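You operate a simulated robot arm through the tools that you are given. There is no shell and no other tool. Be economical: measure what you need, move in short steps, check, and stop when the job is done.

You run a simulated robot arm. Do the job below in one go: nothing can be reset, and whatever is moved stays where it is left.

TASK
Put the blue card on the steel work table top. Put the black lens that says "G302" from the optics bench top on the left end of the blue-legged table. Take the red block and put it on the long beige table top. Turn the height knob to 4. Fetch the move card and set it on the blue drilled plate. Take the folded blue cloth from the blue-legged table top and put it on the top of the dry box. Put the sand jar marked "L62" from the blue-legged table top on the yellow wiper. Open the blue flap. The order is free. Set down upright: red block, sand jar.

The check looks at the end state, three seconds after you hand in, the way a careful person would. Anything else that was tipped, shoved, dropped, spilled or broken makes it a failure. Flat cloth is picked up by pressing the open fingertips on it (5 to 10 N) and closing them slowly along it; thin cloth reads only 2 to 8 mm in the jaws.

THE ROBOT
A 6-joint arm with a two-finger gripper on a trunk, on a base that drives. Base frame: it is fixed to the floor where the robot stands at the start and does not move with it; the origin is under the middle of the robot, x ahead of it, y to its left, z up. Lengths are in mm, angles in degrees, forces in N, time in s.
Its first joint turns from -166.0 to 166.0 degrees. Places, roughly: black lens [1500, -750, 1000]; blue card [1000, 0, 750]; blue drilled plate (8x12x2 cm) [1800, -4000, 900]; blue flap [2500, -1700, 1100]; folded blue cloth (8x6x2 cm) [600, -2700, 800]; height knob [1900, -1100, 1200]; left end of the blue-legged table [1300, -3000, 800]; long beige table top [-400, -1500, 800]; move card [750, -2250, 750]; red block [1250, -1000, 750]; sand jar [750, -3000, 750]; steel work table top [100, 900, 800]; top of the dry box [1500, -3600, 1300]; yellow wiper [750, -3000, 750]. Payload 2.54 kg.
The tool frame sits at the grasp point between the pads (the TCP): z along the fingers, y along the line on which they close. The tips reach 30 mm beyond it. The gripper opens to 116 mm. The gripper's body begins 95 mm behind the TCP.
Orientation is that of the tool frame in the base frame, as [roll, pitch, yaw] about the fixed x, y, z axes, in that order (R = Rz(yaw) Ry(pitch) Rx(roll)). With the fingers straight down and closing along the base's y, the tool's x points along the base's -x, its y along +y and its z along -z.

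THE INTERFACE
- The arm moves only by the tool send_rows. Its argument "moves" is a list of rows, each a list of 3 entries, a list of its own where there are three numbers: the shift along the tool's x, y, z in cm, then the turn, a rotation vector about the tool's x, y, z in rad, then the finger opening in cm, from 0 to 11.6. In form: [[[tx, ty, tz], [rx, ry, rz], jaw], ...]. A call has 1 to 20 rows; each row shifts and turns the commanded pose from where the row before left it, along the tool's axes as they then stand. A row lasts 0.2 s, in which the tool goes at most 50 mm and 8.6 degrees; a call with a longer step from one row to the next is refused whole, and so is a gripper value outside its range. Where a pose cannot be reached the arm comes as near as it can. A force on the tool above 40 N (or 10 N above the force at the start of the call, whichever is more), or a blocked arm, ends the call early, and 0.2 s more pass. Each finger travels about 72 mm/s and halts on what it meets, pressing with about 20 N; the grip force reading is that of the motor and also rises with nothing between the fingers. The clock runs only during rows and for 0.2 s after the last one: add rows that do not move to give the fingers time. It gives the time, the measured TCP pose, the force on the tool (base axes), the opening and the grip force at its end, in the units of the frame above (readings bear some noise), with the torque about the TCP (base axes, N m) and any sound that the robot's microphone picked up, and new pictures: "pictures" is both (left out), scene, wrist or none.
- Cameras (640 x 400 px; columns grow to the right, rows downward): "scene" is now at [-38.6, 151.4, 1392.9]; the picture's right is [0.01, -1.00, 0.00], its down [-0.70, -0.01, -0.71] and it looks along [0.71, 0.01, -0.70] (base axes); focal length 286 px, centre (320, 200). "wrist" rides on the gripper at [69, -15, -122] in the tool frame; the picture's right is [0.21, 0.98, 0.00], its down [-0.83, 0.18, -0.53] and it looks along [-0.52, 0.11, 0.85] (tool axes); focal length 251 px, centre (320, 200). There is no depth. A picture from a camera that has moved, and an enlarged one, comes with that camera's place and axes in the base frame and with its lens.
- roll_base(legs): drives the robot by 1 to 6 legs, each [ahead, left, turn to the left] in mm, mm and degrees, along the robot's own axes; the way and the turn of a leg run together, so that a leg with both is an arc; at most 1500 mm and 180 degrees a leg. The arm and the cameras ride along, it lands a little off, and it stops where it bumps. It gives what a move gives, and a new picture of the scene camera.
- head_to(pan, tilt): turns the head with the scene camera to pan (to the left, within 120 degrees either way) and tilt (down, from -29 to 69), counted from straight ahead of the robot. It gives what a move gives, and a new picture of the scene camera.
- close_up(camera, box): a new picture of the part [left, top, right, bottom] of that camera's present view, enlarged. No time passes.
- sign_off(): hands the job in; it is judged then, once.

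Go step by step. Nothing tells you exact positions but the pictures and the camera data: compare them with the known pose of the tool, close in by small moves and look again before you grip or let go. The budget is 207 turns and 260 pictures, counting those below and the enlarged ones. Unless the task says otherwise, let go and move clear before handing in.

The tools are called after "Request:" by a JSON object that holds its "op" and its "data". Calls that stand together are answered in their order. send_rows: Moves the arm, as the interface text tells. Its arguments: {"type":"object","properties":{"moves":{"type":"array","items":{"type":"array"}},"pictures":{"type":"string","enum":["both","scene","wrist","none"]}},"required":["moves"]} The other tools are called the same way: roll_base (legs) drives the base; head_to (pan, tilt) turns the head that bears the scene camera; close_up (camera, box) takes an enlarged picture of a part of a camera's view; sign_off () hands the job in.

At the start:

```text
t: 0.0
ee_pos: [670.0, 96.1, 1080.2]
orientation: [179.9, 0.1, 179.9]
force: [0.1, -0.7, -0.5]
moment: [0.0, -0.04, 0.0]
opening: 116.0
grip_force: 0.1
robot x, y, heading: [2.0, 0.3, 0.1]
head pan, tilt: [0.7, 44.8]
```

scene: 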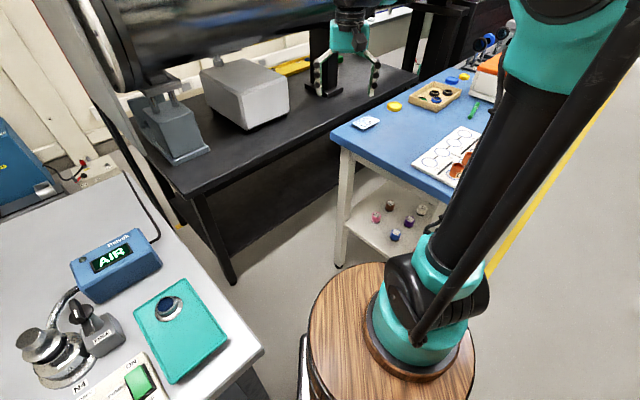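
wrist: 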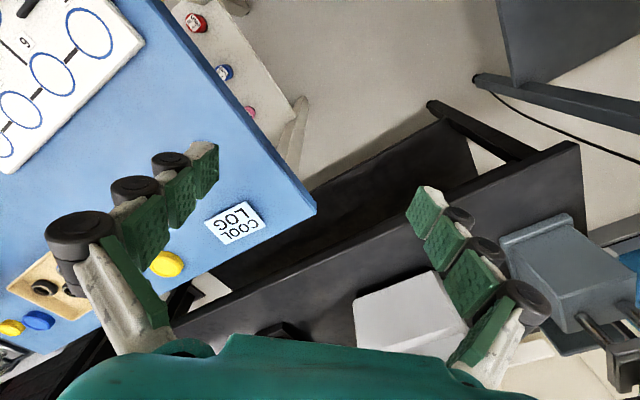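

I see a blue table ahead with a card, lens tray and game board, and a steel table to the left. First I look around with the head.

Request:
{"op": "head_to", "data": {"pan": -40, "tilt": 35}}

Request:
{"op": "head_to", "data": {"pan": -90, "tilt": 25}}

Request:
{"op": "head_to", "data": {"pan": 0, "tilt": 20}}

```text
t: 1.1
ee_pos: [671.4, 95.5, 1080.3]
orientation: [-180.0, 0.0, 180.0]
force: [0.0, -0.1, 1.1]
moment: [0.01, -0.01, -0.01]
opening: 116.0
grip_force: 0.0
robot x, y, heading: [0.2, 2.0, -0.2]
head pan, tilt: [-40.0, 35.0]
camera scene: at [-52.5, 93.9, 1407.5], right [-0.64, -0.77, 0.0], down [-0.44, 0.37, -0.82], along [0.63, -0.53, -0.57], focal length 286 px, centre (320, 200)
```

scene: 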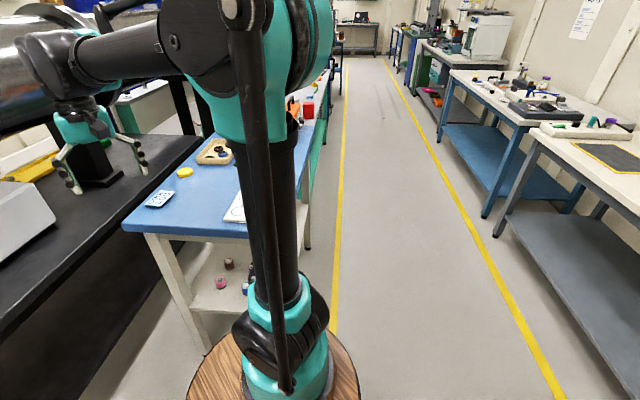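

```text
t: 2.2
ee_pos: [670.1, 96.3, 1080.1]
orientation: [-179.9, -0.1, -180.0]
force: [-0.2, 0.3, -0.1]
moment: [0.01, -0.01, -0.02]
opening: 116.0
grip_force: 0.0
robot x, y, heading: [2.5, -1.1, 0.1]
head pan, tilt: [-90.0, 25.0]
camera scene: at [-120.0, 58.3, 1423.2], right [-1.0, 0.0, 0.0], down [0.0, 0.42, -0.91], along [0.0, -0.91, -0.42], focal length 286 px, centre (320, 200)
```

scene: 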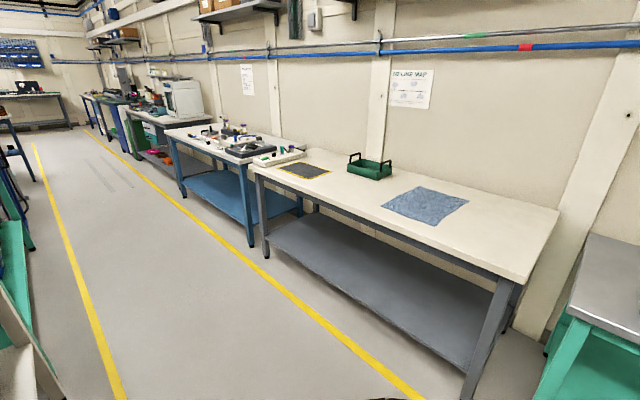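

```text
t: 3.9
ee_pos: [670.6, 95.6, 1079.9]
orientation: [180.0, 0.0, 179.9]
force: [0.3, -0.3, 0.1]
moment: [-0.02, 0.01, -0.02]
opening: 116.1
grip_force: 0.0
robot x, y, heading: [-0.8, 1.0, 0.3]
head pan, tilt: [0.0, 20.0]
camera scene: at [-26.9, 150.3, 1431.3], right [0.0, -1.0, 0.0], down [-0.34, 0.0, -0.94], along [0.94, 0.0, -0.34], focal length 286 px, centre (320, 200)
```

scene: 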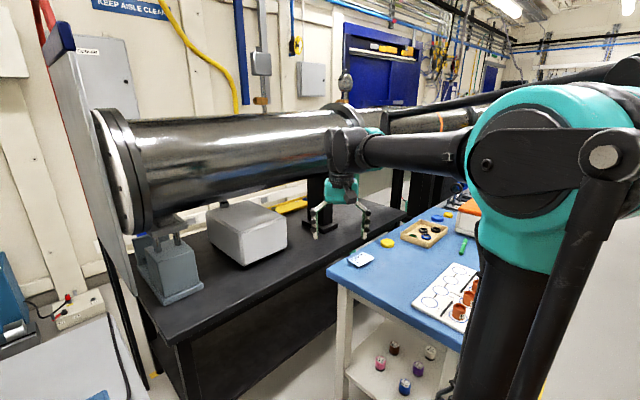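

The room runs at about 45° to my frame. I zoom in on the near blue table.

Request:
{"op": "close_up", "data": {"camera": "scene", "box": [320, 170, 500, 330]}}

Request:
{"op": "close_up", "data": {"camera": "wrist", "box": [0, 0, 320, 400]}}

Request:
{"op": "head_to", "data": {"pan": 100, "tilt": 35}}

```text
2.50 times, centred on (410, 250) of scene
camera zoom: at [-26.9, 150.3, 1431.3], right [0.0, -1.0, 0.0], down [-0.34, 0.0, -0.94], along [0.94, 0.0, -0.34], focal length 716 px, centre (95, 75)
```

zoom: 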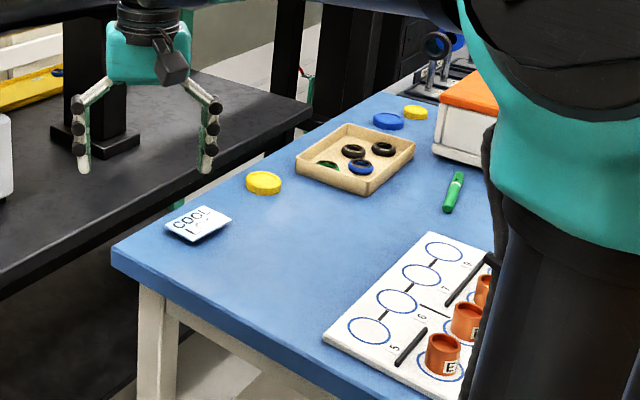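

```text
1.00 times, centred on (160, 200) of wrist (not enlarged: the box is as wide or as high as the picture)
camera zoom: at [600.7, 80.8, 1201.4], right [-0.21, 0.98, 0.0], down [0.83, 0.18, 0.53], along [0.52, 0.11, -0.85], focal length 251 px, centre (480, 200)
```

zoom: 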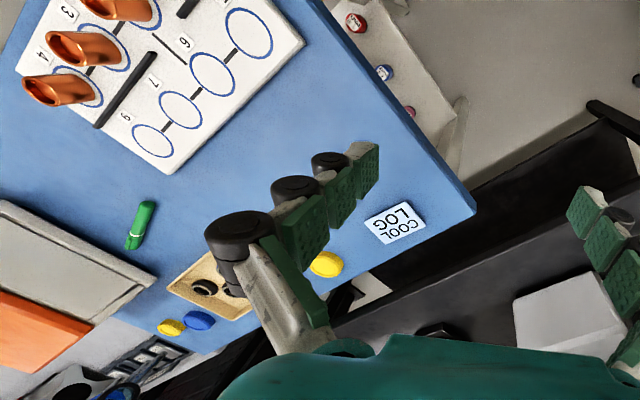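

```text
t: 5.7
ee_pos: [670.8, 97.6, 1080.3]
orientation: [179.9, 0.0, -180.0]
force: [0.9, -0.3, -0.3]
moment: [0.02, -0.02, 0.02]
opening: 116.1
grip_force: 0.0
robot x, y, heading: [-1.8, -0.5, 0.3]
head pan, tilt: [100.0, 35.0]
camera scene: at [-135.3, 237.1, 1407.5], right [0.98, 0.17, 0.0], down [0.1, -0.56, -0.82], along [-0.14, 0.81, -0.57], focal length 286 px, centre (320, 200)
```

scene: 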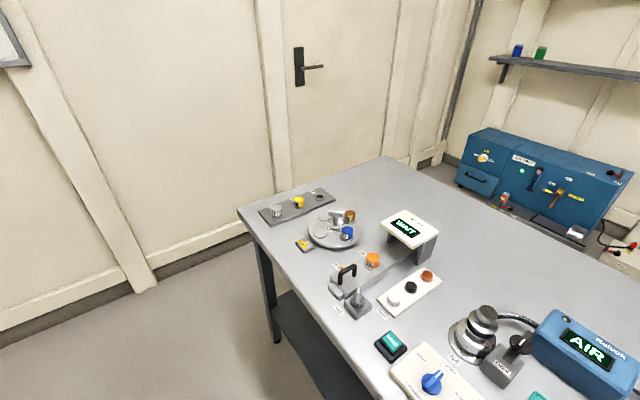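

The blue "COOL LOG" card triangulates to about (864, -3, 885). I move above it and look closer.

Request:
{"op": "send_rows", "data": {"moves": [[[-3.9, -2, 1.6], [0, 0, 0], 11.6], [[-3.9, -2, 1.6], [0, 0, 0], 11.6], [[-3.9, -2, 1.6], [0, 0, 0], 11.6], [[-3.9, -2, 1.6], [0, 0, 0], 11.6], [[-3.9, -2, 1.6], [0, 0, 0], 11.6]], "pictures": "wrist"}}

Request:
{"op": "close_up", "data": {"camera": "scene", "box": [220, 150, 640, 400]}}

```text
t: 6.9
ee_pos: [864.6, -4.5, 999.7]
orientation: [-180.0, 0.0, -179.9]
force: [-0.2, 0.1, 0.8]
moment: [-0.06, -0.03, 0.02]
opening: 116.1
grip_force: 0.0
robot x, y, heading: [2.7, 0.2, -0.1]
head pan, tilt: [100.0, 35.0]
camera wrist: at [795.3, -20.4, 1121.4], right [-0.22, 0.98, 0.0], down [0.83, 0.18, 0.53], along [0.52, 0.11, -0.85], focal length 251 px, centre (320, 200)
```

wrist: 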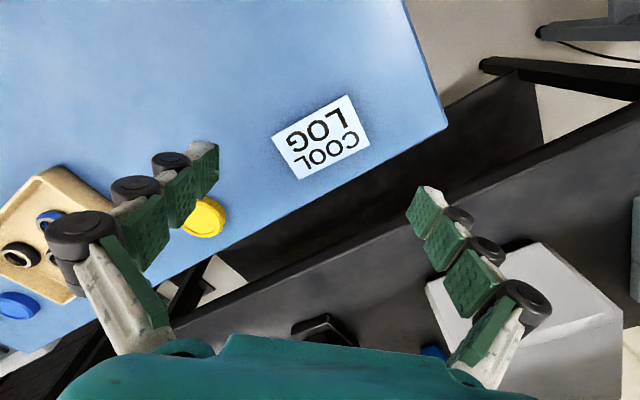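

```text
1.52 times, centred on (430, 275) of scene
camera zoom: at [-135.9, 237.2, 1407.4], right [0.98, 0.17, 0.0], down [0.1, -0.56, -0.82], along [-0.14, 0.81, -0.57], focal length 436 px, centre (152, 86)
```

zoom: 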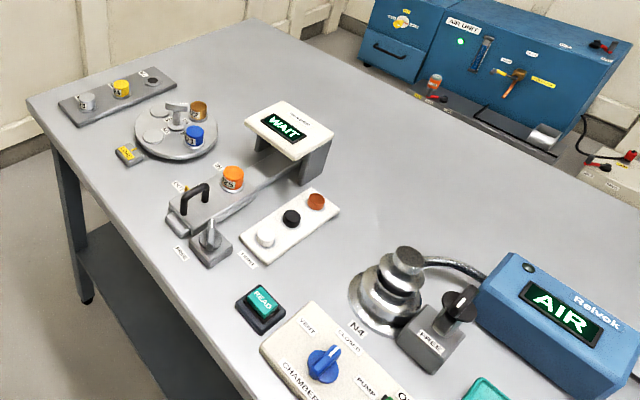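

Card is about 84×50 mm centred near (875, -2), its short side pointing at about 36° yaw. I turn the gripper to close along that side and go lower.

Request:
{"op": "send_rows", "data": {"moves": [[[-1.0, 0.2, 1], [0, 0, 0], 11.6], [[0, 0, 1], [0, 0, 0.135], 11.6], [[0, 0, 1], [0, 0, 0.135], 11.6], [[0, 0, 1], [0, 0, 0.135], 11.6], [[0, 0, 1], [0, 0, 0.135], 11.6], [[0, 0, 1], [0, 0, 0.135], 11.6], [[0, 0, 1], [0, 0, 0.135], 10], [[0, 0, 1], [0, 0, 0.135], 9], [[0, 0, 0], [0, 0, 0], 9]], "pictures": "wrist"}}

```text
t: 8.9
ee_pos: [875.0, -0.5, 919.3]
orientation: [-180.0, 0.0, 125.8]
force: [-0.5, 1.1, -0.5]
moment: [0.01, 0.0, -0.02]
opening: 90.0
grip_force: 0.0
robot x, y, heading: [-1.2, 1.7, 0.1]
head pan, tilt: [100.0, 35.0]
camera wrist: at [821.8, 45.2, 1041.5], right [0.67, 0.75, 0.0], down [0.63, -0.56, 0.53], along [0.4, -0.36, -0.85], focal length 251 px, centre (320, 200)
```

wrist: 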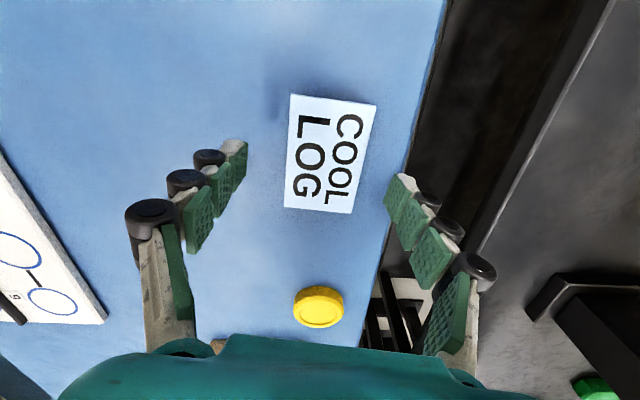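

Fingers straddle the card. I descend in small steps watching the force.

Request:
{"op": "send_rows", "data": {"moves": [[[0, 0.4, 0.8], [0, 0, 0], 9], [[0, 0, 0.7], [0, 0, 0], 9], [[0, 0, 0.4], [0, 0, 0], 9]], "pictures": "wrist"}}

```text
t: 9.7
ee_pos: [879.7, -0.7, 901.0]
orientation: [180.0, 0.1, 125.9]
force: [-0.1, -0.3, 0.8]
moment: [0.01, 0.02, 0.02]
opening: 90.0
grip_force: 0.2
robot x, y, heading: [-1.9, -2.2, 0.4]
head pan, tilt: [100.0, 35.0]
camera wrist: at [825.2, 47.3, 1022.5], right [0.67, 0.75, 0.0], down [0.63, -0.56, 0.53], along [0.4, -0.36, -0.85], focal length 251 px, centre (320, 200)
```

wrist: 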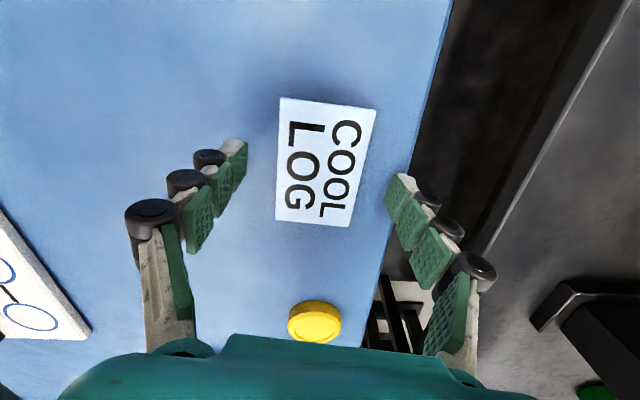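

Request:
{"op": "send_rows", "data": {"moves": [[[0, 0, 0.5], [0, 0, 0], 9], [[0, 0, 0.5], [0, 0, 0], 9]], "pictures": "none"}}

Request:
{"op": "send_rows", "data": {"moves": [[[0, 0, 0.4], [0, 0, 0], 9], [[0, 0, 0.4], [0, 0, 0], 9]], "pictures": "wrist"}}

```text
t: 10.3
ee_pos: [878.0, -0.3, 890.7]
orientation: [179.9, 0.0, 125.9]
force: [-0.1, 0.2, 0.0]
moment: [-0.02, -0.01, -0.05]
opening: 90.1
grip_force: 0.0
robot x, y, heading: [1.4, 0.5, 0.0]
head pan, tilt: [100.0, 35.0]
```

```text
t: 10.9
ee_pos: [878.1, -0.6, 882.4]
orientation: [-179.9, -0.1, 125.9]
force: [-1.0, 0.1, 0.2]
moment: [-0.01, 0.0, 0.02]
opening: 89.7
grip_force: 0.1
robot x, y, heading: [0.3, -0.2, -0.1]
head pan, tilt: [100.0, 35.0]
camera wrist: at [824.9, 47.2, 1004.2], right [0.67, 0.75, 0.0], down [0.63, -0.56, 0.53], along [0.4, -0.36, -0.85], focal length 251 px, centre (320, 200)
```

wrist: 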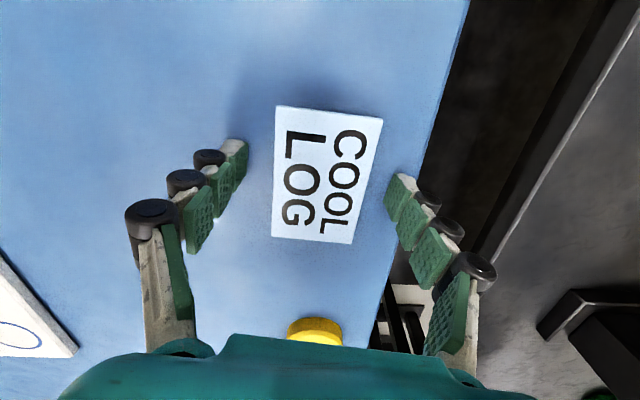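

Request:
{"op": "send_rows", "data": {"moves": [[[0, 0, 0.4], [0, 0, 0], 9], [[0, 0, 0.3], [0, 0, 0], 9], [[0, 0, 0.3], [0, 0, 0], 9]], "pictures": "none"}}

Request:
{"op": "send_rows", "data": {"moves": [[[0, 0, 0.3], [0, 0, 0], 9], [[0, 0, 0.2], [0, 0, 0], 9], [[0, 0, 0.2], [0, 0, 0], 9]], "pictures": "wrist"}}

```text
t: 11.4
ee_pos: [876.6, -0.8, 882.8]
orientation: [179.9, 0.1, 125.7]
force: [-4.3, -2.5, 59.8]
moment: [0.0, 0.51, 0.0]
opening: 87.1
grip_force: 37.9
robot x, y, heading: [-3.1, -2.9, 0.1]
head pan, tilt: [100.0, 35.0]
stopped in row 2: the force on the tool passed its limit at 47 N (the readings are from after the stop); the commanded pose is now the measured one
```

```text
t: 12.0
ee_pos: [877.6, -1.1, 881.5]
orientation: [179.8, 0.2, 125.7]
force: [2.4, 0.7, 95.5]
moment: [0.21, 0.05, 0.16]
opening: 88.3
grip_force: 45.1
robot x, y, heading: [-0.5, 2.2, -0.1]
head pan, tilt: [100.0, 35.0]
stopped in row 2: the force on the tool passed its limit at 74 N (the readings are from after the stop); the commanded pose is now the measured one
camera wrist: at [823.5, 46.9, 1002.9], right [0.67, 0.75, 0.0], down [0.63, -0.56, 0.54], along [0.4, -0.36, -0.84], focal length 251 px, centre (320, 200)
```

wrist: 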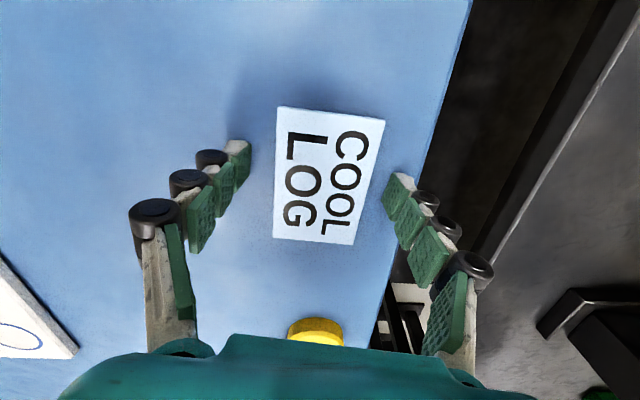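

Table contact at TCP z≈882 (surface ≈ 852). I back off a little and close on the card.

Request:
{"op": "send_rows", "data": {"moves": [[[0, 0, -0.25], [0, 0, 0], 9], [[0, 0, 0], [0, 0, 0], 7], [[0, 0, 0], [0, 0, 0], 5.5], [[0, 0, 0], [0, 0, 0], 4], [[0, 0, 0], [0, 0, 0], 3.5], [[0, 0, 0], [0, 0, 0], 3.5]], "pictures": "wrist"}}

```text
t: 13.4
ee_pos: [877.5, -0.9, 882.1]
orientation: [179.8, 0.3, 125.9]
force: [3.3, -0.2, 90.8]
moment: [-0.03, 0.24, -0.01]
opening: 86.8
grip_force: 45.1
robot x, y, heading: [0.3, -1.3, 0.0]
head pan, tilt: [100.0, 35.0]
camera wrist: at [823.7, 46.8, 1003.5], right [0.67, 0.75, 0.0], down [0.63, -0.56, 0.54], along [0.4, -0.36, -0.84], focal length 251 px, centre (320, 200)
```

wrist: 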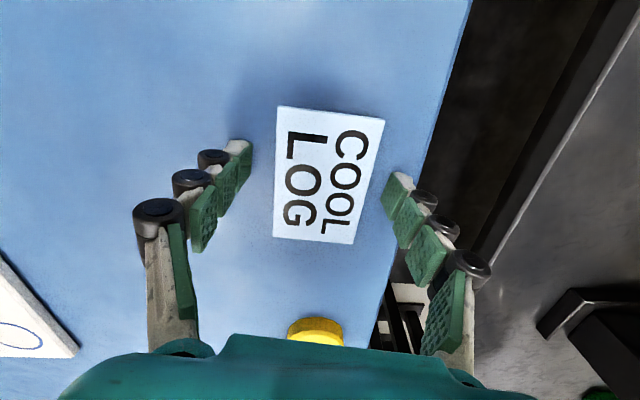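

Request:
{"op": "send_rows", "data": {"moves": [[[0, 0, -0.5], [0, 0, 0], 8.8], [[0, 0, -0.3], [0, 0, 0], 8.8], [[0, 0, 0], [0, 0, 0], 8.8]], "pictures": "none"}}

```text
t: 14.2
ee_pos: [879.7, -0.4, 887.4]
orientation: [180.0, 0.0, 125.8]
force: [0.6, -0.1, -0.3]
moment: [-0.01, 0.0, 0.01]
opening: 88.0
grip_force: 0.0
robot x, y, heading: [-0.2, -2.6, -0.0]
head pan, tilt: [100.0, 35.0]
```

Request:
{"op": "send_rows", "data": {"moves": [[[0, 0, 0.3], [0, 0, 0], 8.8], [[0, 0, 0], [0, 0, 0], 7], [[0, 0, 0], [0, 0, 0], 5.5], [[0, 0, 0], [0, 0, 0], 4], [[0, 0, 0], [0, 0, 0], 3.5], [[0, 0, 0], [0, 0, 0], 3.5]], "pictures": "wrist"}}

```text
t: 15.0
ee_pos: [877.3, -1.7, 888.8]
orientation: [180.0, 0.1, 125.8]
force: [-0.5, -2.1, 61.0]
moment: [-0.01, 0.4, -0.02]
opening: 53.9
grip_force: 32.9
robot x, y, heading: [4.0, 0.1, -0.2]
head pan, tilt: [100.0, 35.0]
stopped in row 3: the force on the tool passed its limit at 47 N (the readings are from after the stop); the commanded pose is now the measured one
camera wrist: at [823.9, 46.0, 1010.1], right [0.67, 0.75, 0.0], down [0.63, -0.56, 0.54], along [0.4, -0.36, -0.84], focal length 251 px, centre (320, 200)
```

wrist: 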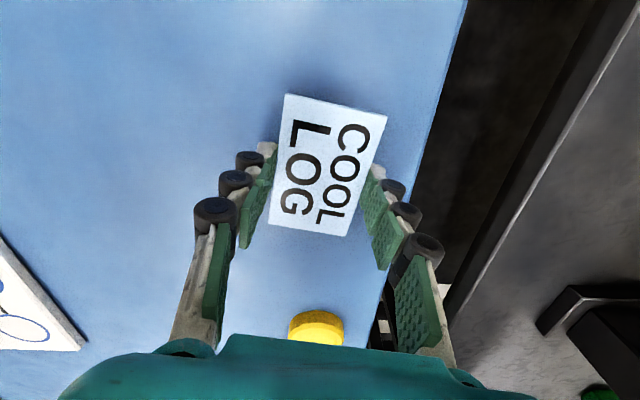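

Fingertips extend as they close. I lift slightly, rotate to match the card, then close.

Request:
{"op": "send_rows", "data": {"moves": [[[0, 0, -0.6], [0, 0, 0], 7], [[0, 0, 0], [0, 0, 0.13], 7], [[0, 0, 0], [0, 0, 0], 7]], "pictures": "wrist"}}

```text
t: 15.8
ee_pos: [878.5, -0.1, 890.1]
orientation: [179.9, 0.1, 118.3]
force: [0.1, 0.6, 0.3]
moment: [0.0, 0.0, -0.01]
opening: 69.9
grip_force: 0.0
robot x, y, heading: [-0.9, -2.2, -0.1]
head pan, tilt: [100.0, 35.0]
camera wrist: at [832.2, 52.7, 1012.3], right [0.76, 0.65, 0.0], down [0.55, -0.64, 0.54], along [0.35, -0.41, -0.84], focal length 251 px, centre (320, 200)
```

wrist: 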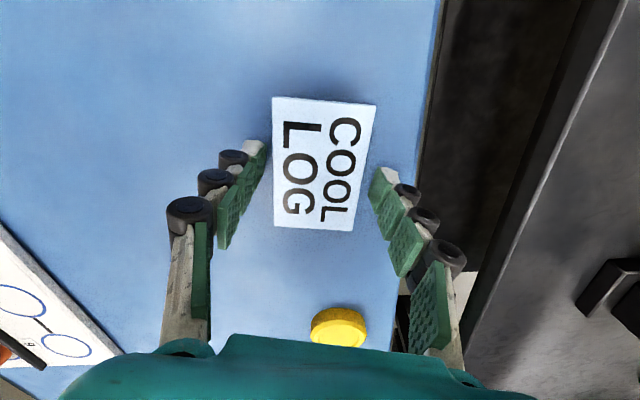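

Request:
{"op": "send_rows", "data": {"moves": [[[0, 0, 0], [0, 0, 0.06], 6.2], [[0, 0, 0], [0, 0, 0], 5.4], [[0, 0, 0], [0, 0, 0], 4.8], [[0, 0, 0], [0, 0, 0], 4.2], [[0, 0, 0], [0, 0, 0], 4.0], [[0, 0, 0], [0, 0, 0], 4.0]], "pictures": "wrist"}}

```text
t: 17.2
ee_pos: [878.4, -1.5, 891.6]
orientation: [-180.0, 0.1, 114.8]
force: [-0.2, 0.5, 4.9]
moment: [0.0, -0.02, 0.02]
opening: 53.4
grip_force: 19.7
robot x, y, heading: [0.1, -0.5, 0.1]
head pan, tilt: [100.0, 35.0]
camera wrist: at [835.4, 55.4, 1012.9], right [0.8, 0.61, 0.0], down [0.51, -0.67, 0.54], along [0.32, -0.43, -0.84], focal length 251 px, centre (320, 200)
```

wrist: 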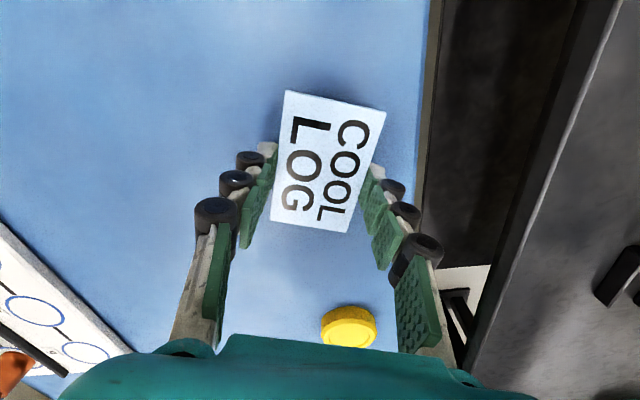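

Gripped at 53 mm. Lift and check.

Request:
{"op": "send_rows", "data": {"moves": [[[0, 0, -1], [0, 0, 0], 4.0], [[0, 0, -2], [0, 0, 0], 4.0], [[0, 0, -3], [0, 0, 0], 4.0], [[0, 0, -4], [0, 0, 0], 4.0], [[0, 0, -4], [0, 0, 0], 4.0], [[0, 0, -4], [0, 0, 0], 4.0]], "pictures": "wrist"}}

Request:
{"op": "head_to", "data": {"pan": 75, "tilt": 55}}

```text
t: 18.6
ee_pos: [879.1, 0.2, 1072.0]
orientation: [180.0, 0.2, 114.9]
force: [1.0, 0.1, -0.2]
moment: [0.01, -0.02, 0.0]
opening: 53.5
grip_force: 20.1
robot x, y, heading: [0.4, 0.8, -0.1]
head pan, tilt: [100.0, 35.0]
camera wrist: at [835.4, 56.4, 1192.7], right [0.8, 0.61, 0.0], down [0.51, -0.67, 0.54], along [0.32, -0.43, -0.84], focal length 251 px, centre (320, 200)
```

wrist: 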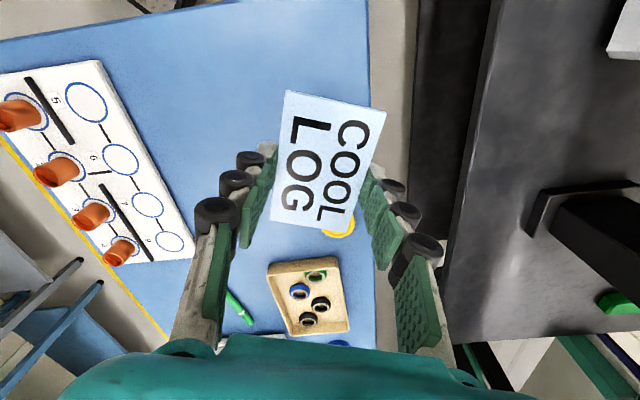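

```text
t: 19.5
ee_pos: [877.9, -0.3, 1069.9]
orientation: [-180.0, 0.0, 115.0]
force: [0.6, -0.4, -0.6]
moment: [0.0, 0.05, -0.02]
opening: 53.4
grip_force: 20.0
robot x, y, heading: [-1.5, -0.5, -0.0]
head pan, tilt: [75.0, 55.0]
camera scene: at [-101.3, 220.0, 1379.3], right [0.97, -0.26, 0.0], down [-0.21, -0.79, -0.57], along [0.15, 0.55, -0.82], focal length 286 px, centre (320, 200)
```

scene: 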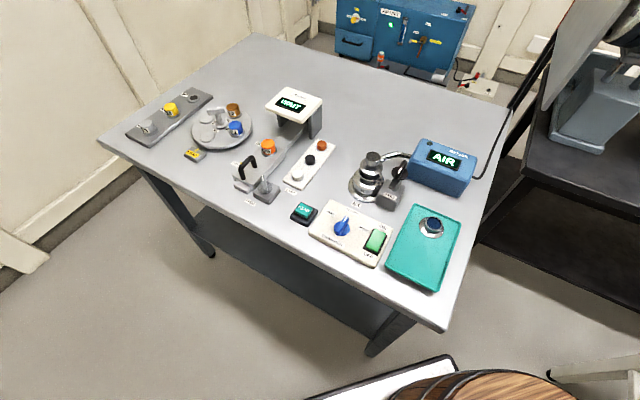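

Card lifted cleanly. I retract, swing left over the steel table, and look for the free area behind the teal plate.

Request:
{"op": "send_rows", "data": {"moves": [[[2.02, -4.33, 0], [0, 0, 0], 4.0], [[2.02, -4.33, 0], [0, 0, 0], 4.0], [[2.02, -4.33, 0], [0, 0, 0], 4.0], [[2.02, -4.33, 0], [0, 0, 0], 4.0], [[2.02, -4.33, 0], [0, 0, 0], 4.0], [[2.02, -4.33, 0], [0, 0, 0], 4.0], [[2.02, -4.33, 0], [0, 0, 0], 4.0], [[2.02, -4.33, 0], [0, 0, 0], 4.0], [[2.02, -4.33, 0], [0, 0, 0], 4.0]], "pictures": "none"}}

Request:
{"op": "send_rows", "data": {"moves": [[[4.195, 1.704, 0], [0, 0, -0.1007], 4.0], [[4.195, 1.704, 0], [0, 0, -0.1007], 4.0], [[4.195, 1.704, 0], [0, 0, -0.1007], 4.0], [[4.195, 1.704, 0], [0, 0, -0.1007], 4.0], [[4.195, 1.704, 0], [0, 0, -0.1007], 4.0], [[4.195, 1.704, 0], [0, 0, -0.1007], 4.0], [[4.195, 1.704, 0], [0, 0, -0.1007], 4.0], [[4.195, 1.704, 0], [0, 0, -0.1007], 4.0], [[4.195, 1.704, 0], [0, 0, -0.1007], 4.0], [[4.195, 1.704, 0], [0, 0, -0.1007], 4.0], [[4.195, 1.704, 0], [0, 0, -0.1007], 4.0], [[4.195, 1.704, 0], [0, 0, -0.1007], 4.0], [[4.195, 1.704, 0], [0, 0, -0.1007], 4.0]], "pictures": "both"}}

```text
t: 21.5
ee_pos: [449.7, 0.5, 1070.6]
orientation: [-180.0, 0.1, 115.1]
force: [0.5, 1.2, 0.5]
moment: [-0.03, 0.04, 0.0]
opening: 53.5
grip_force: 20.1
robot x, y, heading: [-1.0, 1.2, -0.1]
head pan, tilt: [75.0, 55.0]
```

```text
t: 24.3
ee_pos: [113.3, 433.6, 1068.0]
orientation: [-179.9, 0.1, -170.1]
force: [0.5, -1.0, -0.4]
moment: [0.02, 0.04, -0.01]
opening: 53.3
grip_force: 20.0
robot x, y, heading: [-1.0, 0.1, 0.3]
head pan, tilt: [75.0, 55.0]
camera scene: at [-101.1, 219.9, 1379.2], right [0.97, -0.26, 0.0], down [-0.21, -0.79, -0.57], along [0.15, 0.55, -0.82], focal length 286 px, centre (320, 200)
camera wrist: at [48.1, 407.1, 1190.1], right [-0.38, 0.92, 0.0], down [0.78, 0.32, 0.53], along [0.49, 0.2, -0.85], focal length 251 px, centre (320, 200)
```

scene: 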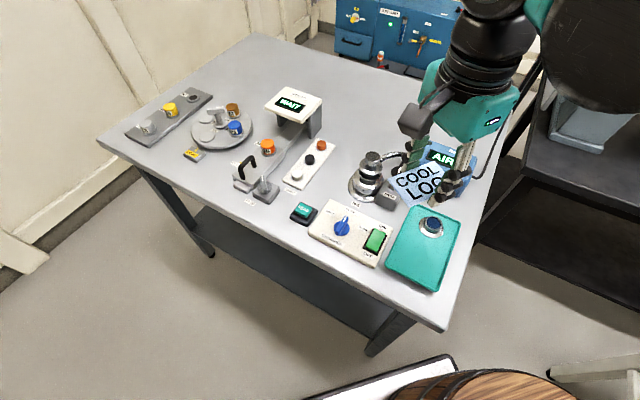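
wrist: 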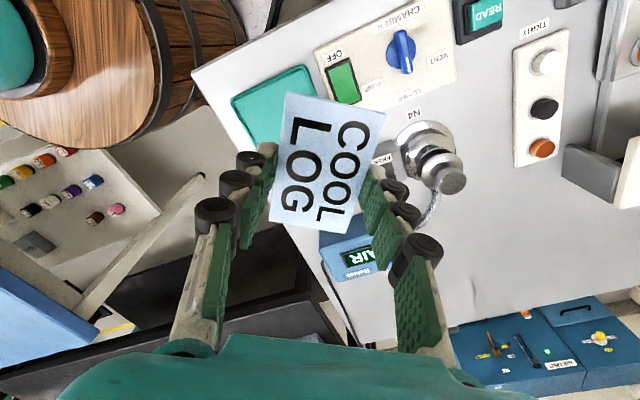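

The table surface is about z 825; the free area centre is about (230, 830). I extend there at height.

Request:
{"op": "send_rows", "data": {"moves": [[[-2.033, 4.11, 0], [0, 0, 0], 4.0], [[-2.033, 4.11, 0], [0, 0, 0], 4.0], [[-2.033, 4.11, 0], [0, 0, 0], 4.0], [[-2.033, 4.11, 0], [0, 0, 0], 4.0], [[-2.033, 4.11, 0], [0, 0, 0], 4.0], [[-2.033, 4.11, 0], [0, 0, 0], 4.0], [[-2.033, 4.11, 0], [0, 0, 0], 4.0], [[-2.033, 4.11, 0], [0, 0, 0], 4.0], [[-2.033, 4.11, 0], [0, 0, 0], 4.0], [[0, 0, 4.5], [0, 0, 0], 4.0], [[0, 0, 4.5], [0, 0, 0], 4.0]], "pictures": "both"}}

```text
t: 26.7
ee_pos: [225.7, 809.2, 977.3]
orientation: [-179.9, 0.0, -170.0]
force: [0.7, 0.4, -0.7]
moment: [0.01, 0.05, 0.0]
opening: 53.4
grip_force: 19.8
out of reach, approached as far as the arm can: row 9
robot x, y, heading: [0.0, -1.2, 0.1]
head pan, tilt: [75.0, 55.0]
camera scene: at [-101.4, 220.1, 1379.2], right [0.97, -0.26, 0.0], down [-0.21, -0.79, -0.57], along [0.15, 0.55, -0.82], focal length 286 px, centre (320, 200)
camera wrist: at [159.4, 782.6, 1099.7], right [-0.38, 0.92, 0.0], down [0.78, 0.32, 0.53], along [0.49, 0.2, -0.85], focal length 251 px, centre (320, 200)
```

scene: 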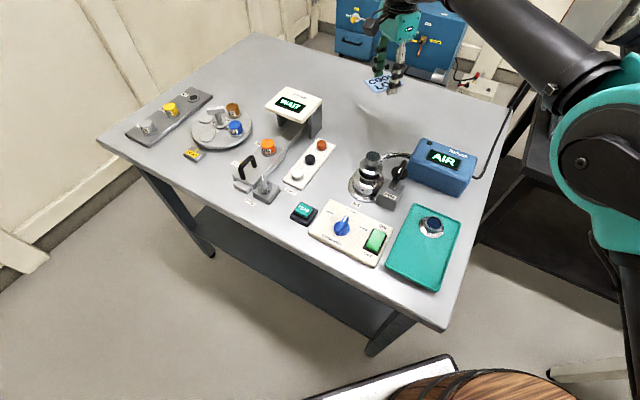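
wrist: 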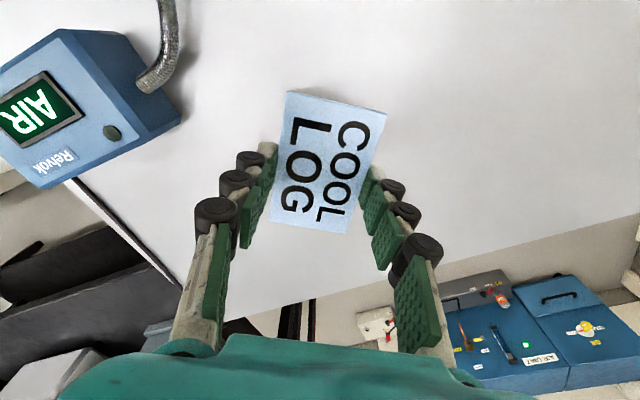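

The card is over clear surface. Descend with a force check.

Request:
{"op": "send_rows", "data": {"moves": [[[0, 0, 3.5], [0, 0, 0], 4.0], [[0, 0, 3], [0, 0, 0], 4.0], [[0, 0, 2.5], [0, 0, 0], 4.0], [[0, 0, 1], [0, 0, 0], 4.0], [[0, 0, 0.5], [0, 0, 0], 4.0]], "pictures": "wrist"}}

```text
t: 27.9
ee_pos: [224.9, 809.4, 873.2]
orientation: [-179.9, 0.0, -170.2]
force: [0.1, -0.9, 0.1]
moment: [-0.01, 0.02, -0.04]
opening: 53.3
grip_force: 19.8
robot x, y, heading: [-2.2, -3.3, -0.1]
head pan, tilt: [75.0, 55.0]
camera wrist: at [158.9, 781.8, 995.1], right [-0.38, 0.93, 0.0], down [0.78, 0.32, 0.53], along [0.49, 0.2, -0.85], focal length 251 px, centre (320, 200)
```

wrist: 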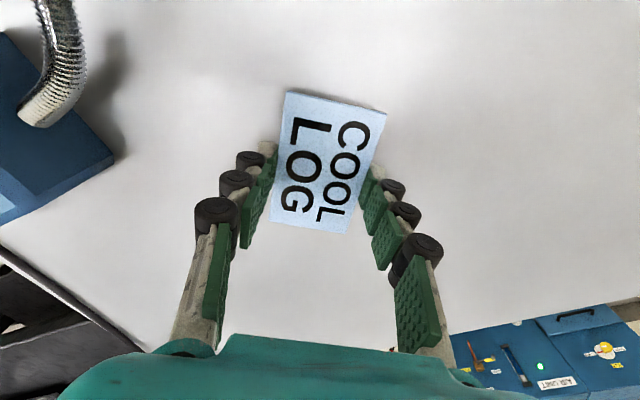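

Request:
{"op": "send_rows", "data": {"moves": [[[0, 0, 0.3], [0, 0, 0], 4.0], [[0, 0, 0.3], [0, 0, 0], 4.0], [[0, 0, 0.3], [0, 0, 0], 4.0], [[0, 0, 0.2], [0, 0, 0], 4.0], [[0, 0, 0.2], [0, 0, 0], 4.0], [[0, 0, 0.2], [0, 0, 0], 4.0]], "pictures": "none"}}

```text
t: 29.3
ee_pos: [224.5, 808.0, 859.9]
orientation: [-179.9, -0.1, -170.2]
force: [0.2, -0.8, -0.8]
moment: [0.02, -0.01, -0.02]
opening: 53.2
grip_force: 20.4
robot x, y, heading: [-1.0, 5.2, -0.0]
head pan, tilt: [75.0, 55.0]
```

Request:
{"op": "send_rows", "data": {"moves": [[[0, 0, 0.2], [0, 0, 0], 4.0], [[0, 0, 0.2], [0, 0, 0], 4.0], [[0, 0, 0.2], [0, 0, 0], 4.0], [[0, 0, 0.2], [0, 0, 0], 4.0], [[0, 0, 0.2], [0, 0, 0], 4.0], [[0, 0, 0.2], [0, 0, 0], 4.0]], "pictures": "wrist"}}

```text
t: 30.7
ee_pos: [224.7, 807.7, 848.7]
orientation: [-180.0, 0.1, -170.1]
force: [2.6, 8.2, 34.2]
moment: [0.32, 0.06, -0.02]
opening: 53.8
grip_force: 19.9
robot x, y, heading: [-1.2, -0.2, -0.2]
head pan, tilt: [75.0, 55.0]
camera wrist: at [158.8, 781.1, 970.3], right [-0.38, 0.93, 0.0], down [0.78, 0.32, 0.53], along [0.49, 0.2, -0.84], focal length 251 px, centre (320, 200)
```

wrist: 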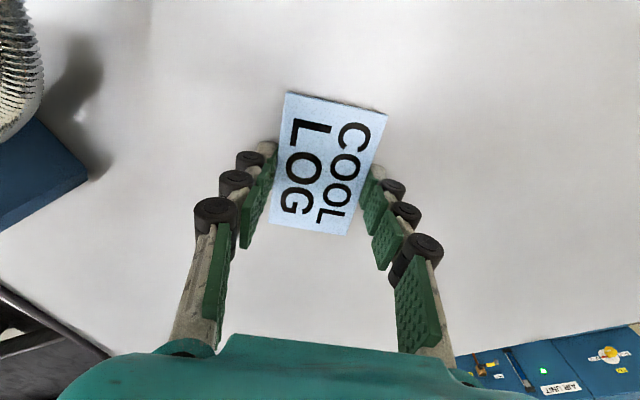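

Contact at 34 N. I ease up a touch, open, and retreat.

Request:
{"op": "send_rows", "data": {"moves": [[[0, 0, -0.15], [0, 0, 0], 4.0], [[0, 0, 0], [0, 0, 0], 6.5], [[0, 0, 0], [0, 0, 0], 8.5], [[0, 0, -0.5], [0, 0, 0], 8.5], [[0, 0, -3], [0, 0, 0], 8.5], [[0, 0, -4], [0, 0, 0], 8.5], [[0, 0, -4.5], [0, 0, 0], 8.5], [[0, 0, -4.5], [0, 0, 0], 8.5], [[0, 0, -4.5], [0, 0, 0], 8.5]], "pictures": "wrist"}}

```text
t: 32.7
ee_pos: [223.7, 809.0, 1057.8]
orientation: [-179.9, 0.0, -170.1]
force: [-0.2, -0.8, -0.3]
moment: [-0.02, 0.01, 0.01]
opening: 85.3
grip_force: 0.1
robot x, y, heading: [-2.4, -2.5, -0.1]
head pan, tilt: [75.0, 55.0]
camera wrist: at [157.7, 782.2, 1180.4], right [-0.38, 0.93, 0.0], down [0.78, 0.32, 0.53], along [0.49, 0.2, -0.85], focal length 251 px, centre (320, 200)
```

wrist: 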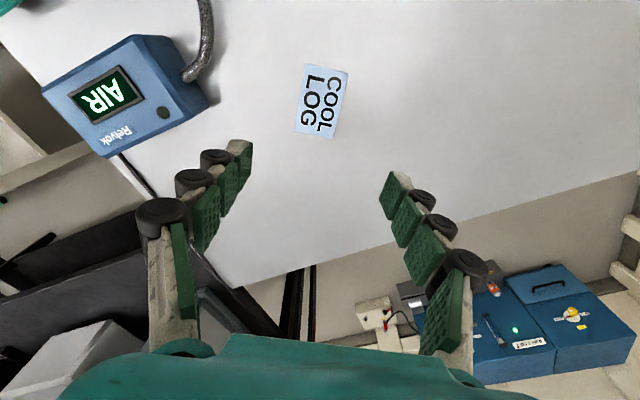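

The card lies flat on the steel table. I bring the arm back to the front, tucked in.

Request:
{"op": "send_rows", "data": {"moves": [[[1.93, -3.89, 0], [0, 0, 0], 8.5], [[1.93, -3.89, 0], [0, 0, 0], 8.5], [[1.93, -3.89, 0], [0, 0, 0], 8.5], [[1.93, -3.89, 0], [0, 0, 0], 8.5], [[1.93, -3.89, 0], [0, 0, 0], 8.5], [[1.93, -3.89, 0], [0, 0, 0], 8.5], [[1.93, -3.89, 0], [0, 0, 0], 8.5], [[1.93, -3.89, 0], [0, 0, 0], 8.5], [[1.93, -3.89, 0], [0, 0, 0], 8.5]], "pictures": "none"}}

Request:
{"op": "send_rows", "data": {"moves": [[[-4.002, -2.12, 0], [0, 0, 0.1007], 8.5], [[-4.002, -2.12, 0], [0, 0, 0.1007], 8.5], [[-4.002, -2.12, 0], [0, 0, 0.1007], 8.5], [[-4.002, -2.12, 0], [0, 0, 0.1007], 8.5], [[-4.002, -2.12, 0], [0, 0, 0.1007], 8.5], [[-4.002, -2.12, 0], [0, 0, 0.1007], 8.5], [[-4.002, -2.12, 0], [0, 0, 0.1007], 8.5], [[-4.002, -2.12, 0], [0, 0, 0.1007], 8.5], [[-4.002, -2.12, 0], [0, 0, 0.1007], 8.5], [[-4.002, -2.12, 0], [0, 0, 0.1007], 8.5], [[-4.002, -2.12, 0], [0, 0, 0.1007], 8.5], [[-4.002, -2.12, 0], [0, 0, 0.1007], 8.5], [[-4.002, -2.12, 0], [0, 0, 0.1007], 8.5]], "pictures": "none"}}

Request:
{"op": "head_to", "data": {"pan": -45, "tilt": 20}}

Request:
{"op": "close_up", "data": {"camera": "scene", "box": [320, 60, 640, 260]}}

```text
t: 34.7
ee_pos: [112.0, 433.0, 1058.7]
orientation: [-179.9, 0.0, -170.1]
force: [0.3, 0.2, -0.8]
moment: [-0.05, -0.02, -0.02]
opening: 84.8
grip_force: 0.1
robot x, y, heading: [-2.0, -0.3, 0.0]
head pan, tilt: [75.0, 55.0]
```

```text
t: 37.5
ee_pos: [445.1, -2.0, 1060.3]
orientation: [180.0, 0.1, 114.9]
force: [-0.4, -0.9, 0.4]
moment: [-0.02, -0.04, 0.01]
opening: 85.2
grip_force: 0.0
robot x, y, heading: [0.1, 0.5, 0.0]
head pan, tilt: [75.0, 55.0]
```

```text
t: 39.5
ee_pos: [444.7, -1.4, 1061.5]
orientation: [179.9, 0.1, 115.0]
force: [-0.5, -0.4, 0.2]
moment: [0.01, 0.0, -0.02]
opening: 85.0
grip_force: 0.0
robot x, y, heading: [-0.3, -1.4, -0.1]
head pan, tilt: [-45.0, 20.0]
camera scene: at [-54.2, 84.5, 1431.3], right [-0.71, -0.71, 0.0], down [-0.24, 0.24, -0.94], along [0.66, -0.66, -0.34], focal length 286 px, centre (320, 200)
```

scene: 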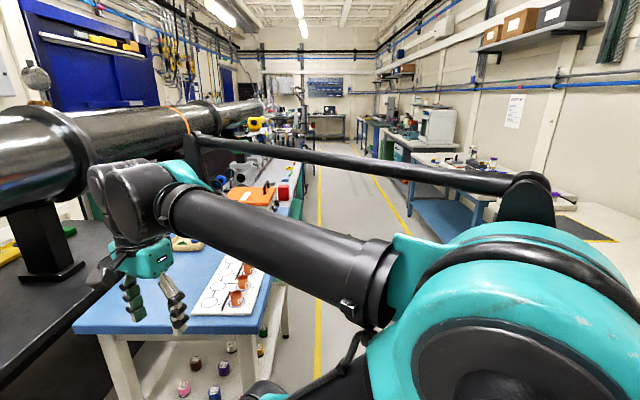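

```text
2.00 times, centred on (480, 160) of scene
camera zoom: at [-54.2, 84.5, 1431.3], right [-0.71, -0.71, 0.0], down [-0.24, 0.24, -0.94], along [0.66, -0.66, -0.34], focal length 573 px, centre (0, 280)
```

zoom: 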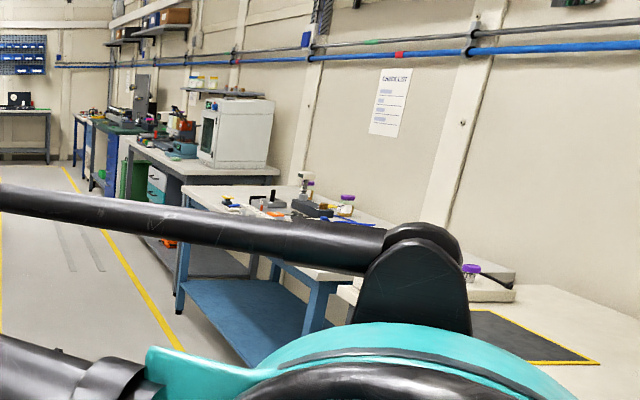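

I turn to face along the aisle, shift a bit right, drive ahead and look left.

Request:
{"op": "roll_base", "data": {"legs": [[0, 0, -45], [0, -220, 0], [900, 0, 0]]}}

Request:
{"op": "head_to", "data": {"pan": 50, "tilt": 35}}

Request:
{"op": "head_to", "data": {"pan": 10, "tilt": 25}}

```text
t: 47.6
ee_pos: [787.2, -1122.0, 1059.9]
orientation: [-180.0, 0.1, 69.1]
force: [-0.2, 0.6, -0.6]
moment: [-0.01, 0.04, 0.0]
opening: 84.8
grip_force: 0.0
robot x, y, heading: [476.0, -798.6, -45.9]
head pan, tilt: [-45.0, 20.0]
camera scene: at [500.5, -703.3, 1431.3], right [-1.0, 0.01, 0.0], down [0.0, 0.34, -0.94], along [-0.01, -0.94, -0.34], focal length 286 px, centre (320, 200)
```

scene: 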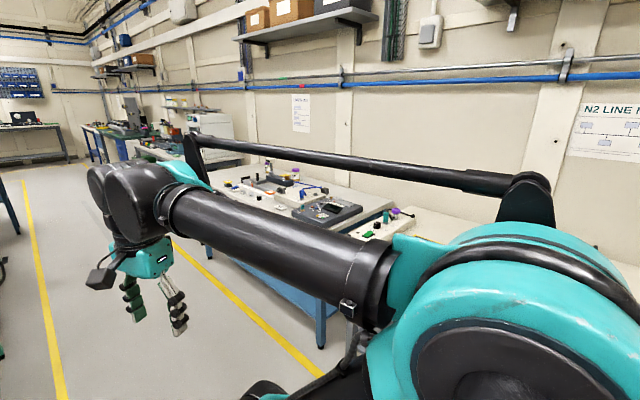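

```text
t: 49.3
ee_pos: [786.9, -1120.8, 1061.6]
orientation: [-179.9, 0.1, 69.0]
force: [-0.1, 0.2, 0.0]
moment: [0.02, 0.0, -0.05]
opening: 85.0
grip_force: 0.1
robot x, y, heading: [480.3, -801.0, -45.6]
head pan, tilt: [50.0, 35.0]
camera scene: at [589.6, -603.8, 1407.5], right [0.07, -1.0, 0.0], down [-0.57, -0.04, -0.82], along [0.82, 0.06, -0.57], focal length 286 px, centre (320, 200)
```

scene: 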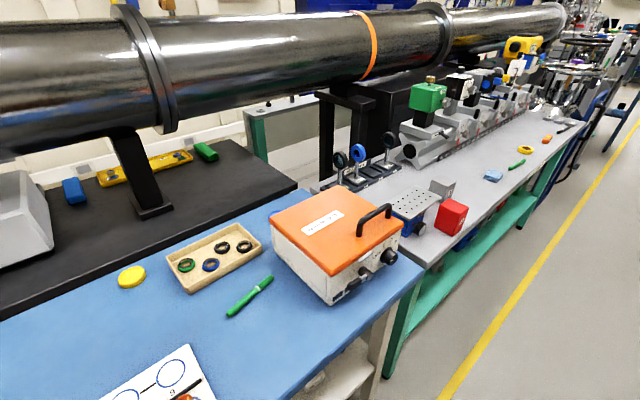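

```text
t: 50.4
ee_pos: [787.6, -1122.1, 1061.0]
orientation: [180.0, 0.1, 69.2]
force: [0.5, -0.2, -0.5]
moment: [0.04, -0.01, -0.01]
opening: 85.0
grip_force: 0.1
robot x, y, heading: [477.7, -799.8, -45.8]
head pan, tilt: [10.0, 25.0]
camera scene: at [576.5, -664.0, 1423.2], right [-0.58, -0.81, 0.0], down [-0.34, 0.25, -0.91], along [0.74, -0.53, -0.42], focal length 286 px, centre (320, 200)
```

scene: 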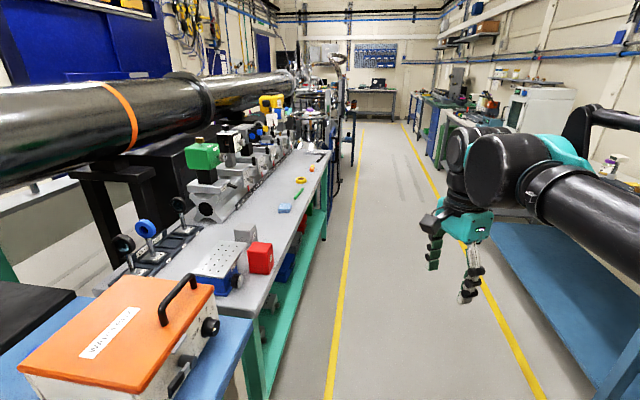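

The optics bench is beyond: lens stands, a red block near its edge, and further devices. I zoom in.

Request:
{"op": "close_up", "data": {"camera": "scene", "box": [100, 180, 300, 305]}}

Request:
{"op": "close_up", "data": {"camera": "scene", "box": [180, 80, 360, 192]}}

Request:
{"op": "roll_base", "data": {"legs": [[700, 0, 0]]}}

Request:
{"op": "head_to", "data": {"pan": 50, "tilt": 35}}

```text
3.20 times, centred on (200, 242) of scene
camera zoom: at [576.5, -664.0, 1423.2], right [-0.58, -0.81, 0.0], down [-0.34, 0.25, -0.91], along [0.74, -0.53, -0.42], focal length 916 px, centre (704, 64)
```

zoom: 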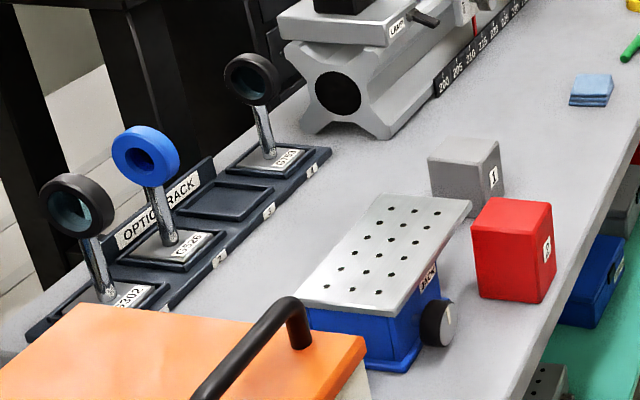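

```text
3.56 times, centred on (270, 136) of scene
camera zoom: at [576.5, -664.0, 1423.2], right [-0.58, -0.81, 0.0], down [-0.34, 0.25, -0.91], along [0.74, -0.53, -0.42], focal length 1018 px, centre (498, 428)
```

zoom: 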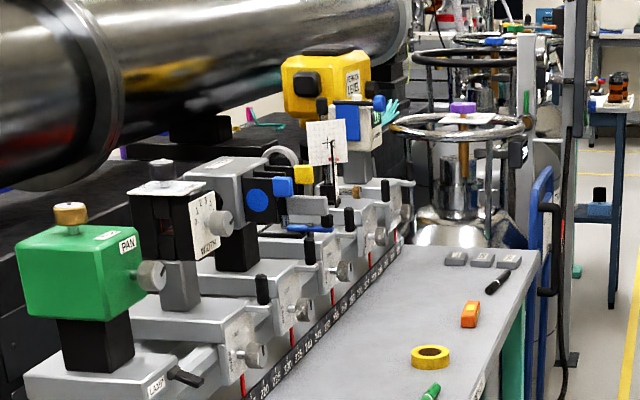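

```text
t: 54.2
ee_pos: [1272.3, -1625.3, 1060.6]
orientation: [180.0, 0.1, 68.9]
force: [0.6, 1.2, 0.2]
moment: [-0.01, 0.0, 0.01]
opening: 85.1
grip_force: 0.1
robot x, y, heading: [965.5, -1303.1, -46.0]
head pan, tilt: [10.0, 25.0]
camera scene: at [1063.1, -1167.4, 1423.2], right [-0.59, -0.81, 0.0], down [-0.34, 0.25, -0.91], along [0.73, -0.53, -0.42], focal length 286 px, centre (320, 200)
```

scene: 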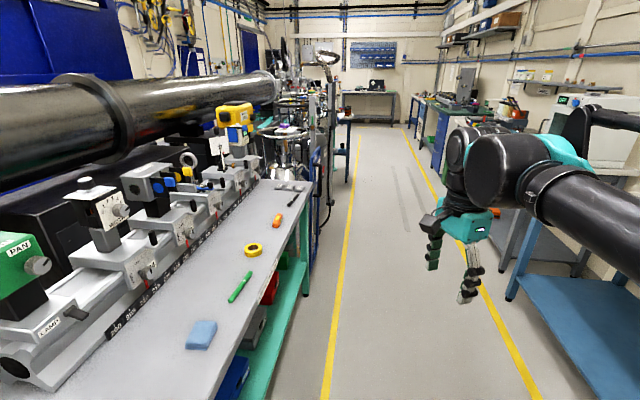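

```text
t: 55.3
ee_pos: [1271.3, -1625.9, 1060.4]
orientation: [179.9, 0.1, 68.8]
force: [-0.2, -0.6, -0.3]
moment: [0.01, 0.0, 0.02]
opening: 85.1
grip_force: 0.1
robot x, y, heading: [962.2, -1303.4, -46.3]
head pan, tilt: [50.0, 35.0]
camera scene: at [1076.5, -1107.2, 1407.5], right [0.07, -1.0, 0.0], down [-0.57, -0.04, -0.82], along [0.82, 0.05, -0.57], focal length 286 px, centre (320, 200)
```

scene: 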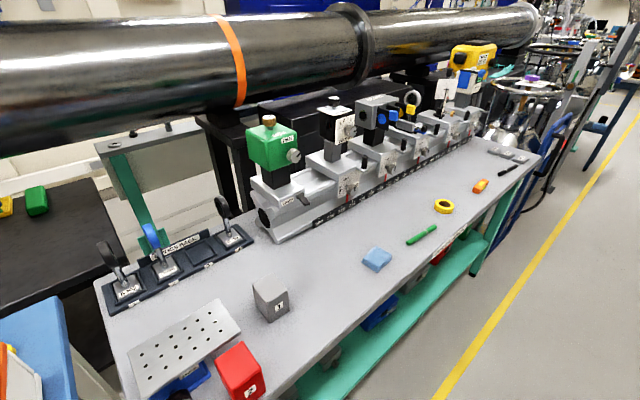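

Request:
{"op": "close_up", "data": {"camera": "scene", "box": [240, 80, 400, 180]}}

Request:
{"op": "close_up", "data": {"camera": "scene", "box": [360, 30, 520, 130]}}

Request:
{"op": "close_up", "data": {"camera": "scene", "box": [90, 190, 290, 315]}}

```text
4.00 times, centred on (320, 130) of scene
camera zoom: at [1076.5, -1107.2, 1407.5], right [0.07, -1.0, 0.0], down [-0.57, -0.04, -0.82], along [0.82, 0.05, -0.57], focal length 1145 px, centre (320, 480)
```

zoom: 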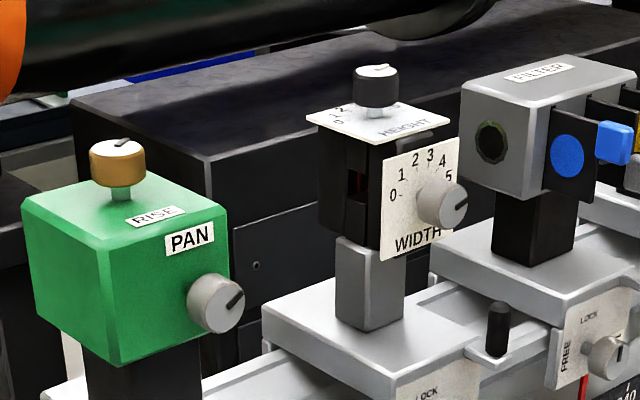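

```text
4.00 times, centred on (440, 80) of scene
camera zoom: at [1076.5, -1107.2, 1407.5], right [0.07, -1.0, 0.0], down [-0.57, -0.04, -0.82], along [0.82, 0.05, -0.57], focal length 1145 px, centre (-160, 680)
```

zoom: 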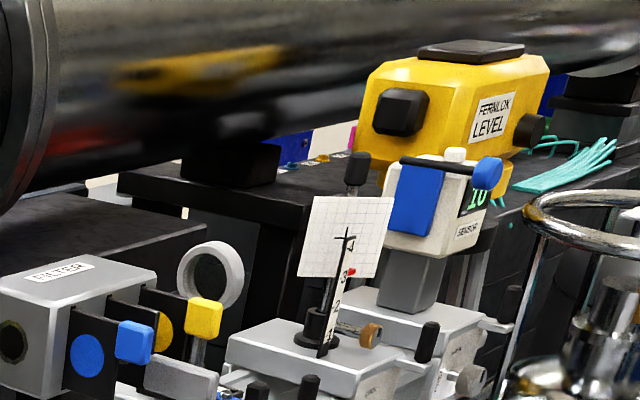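

```text
3.20 times, centred on (190, 252) of scene
camera zoom: at [1076.5, -1107.2, 1407.5], right [0.07, -1.0, 0.0], down [-0.57, -0.04, -0.82], along [0.82, 0.05, -0.57], focal length 916 px, centre (736, 32)
```

zoom: 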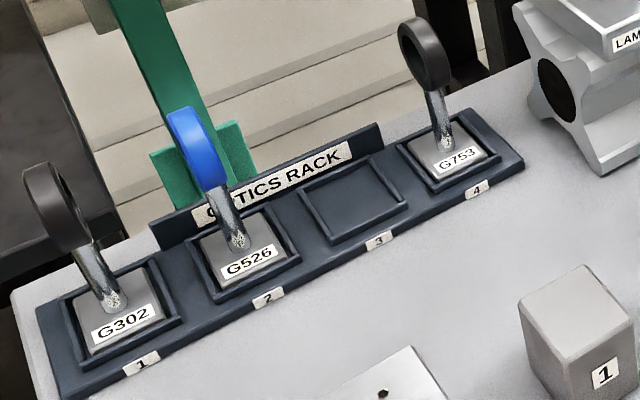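

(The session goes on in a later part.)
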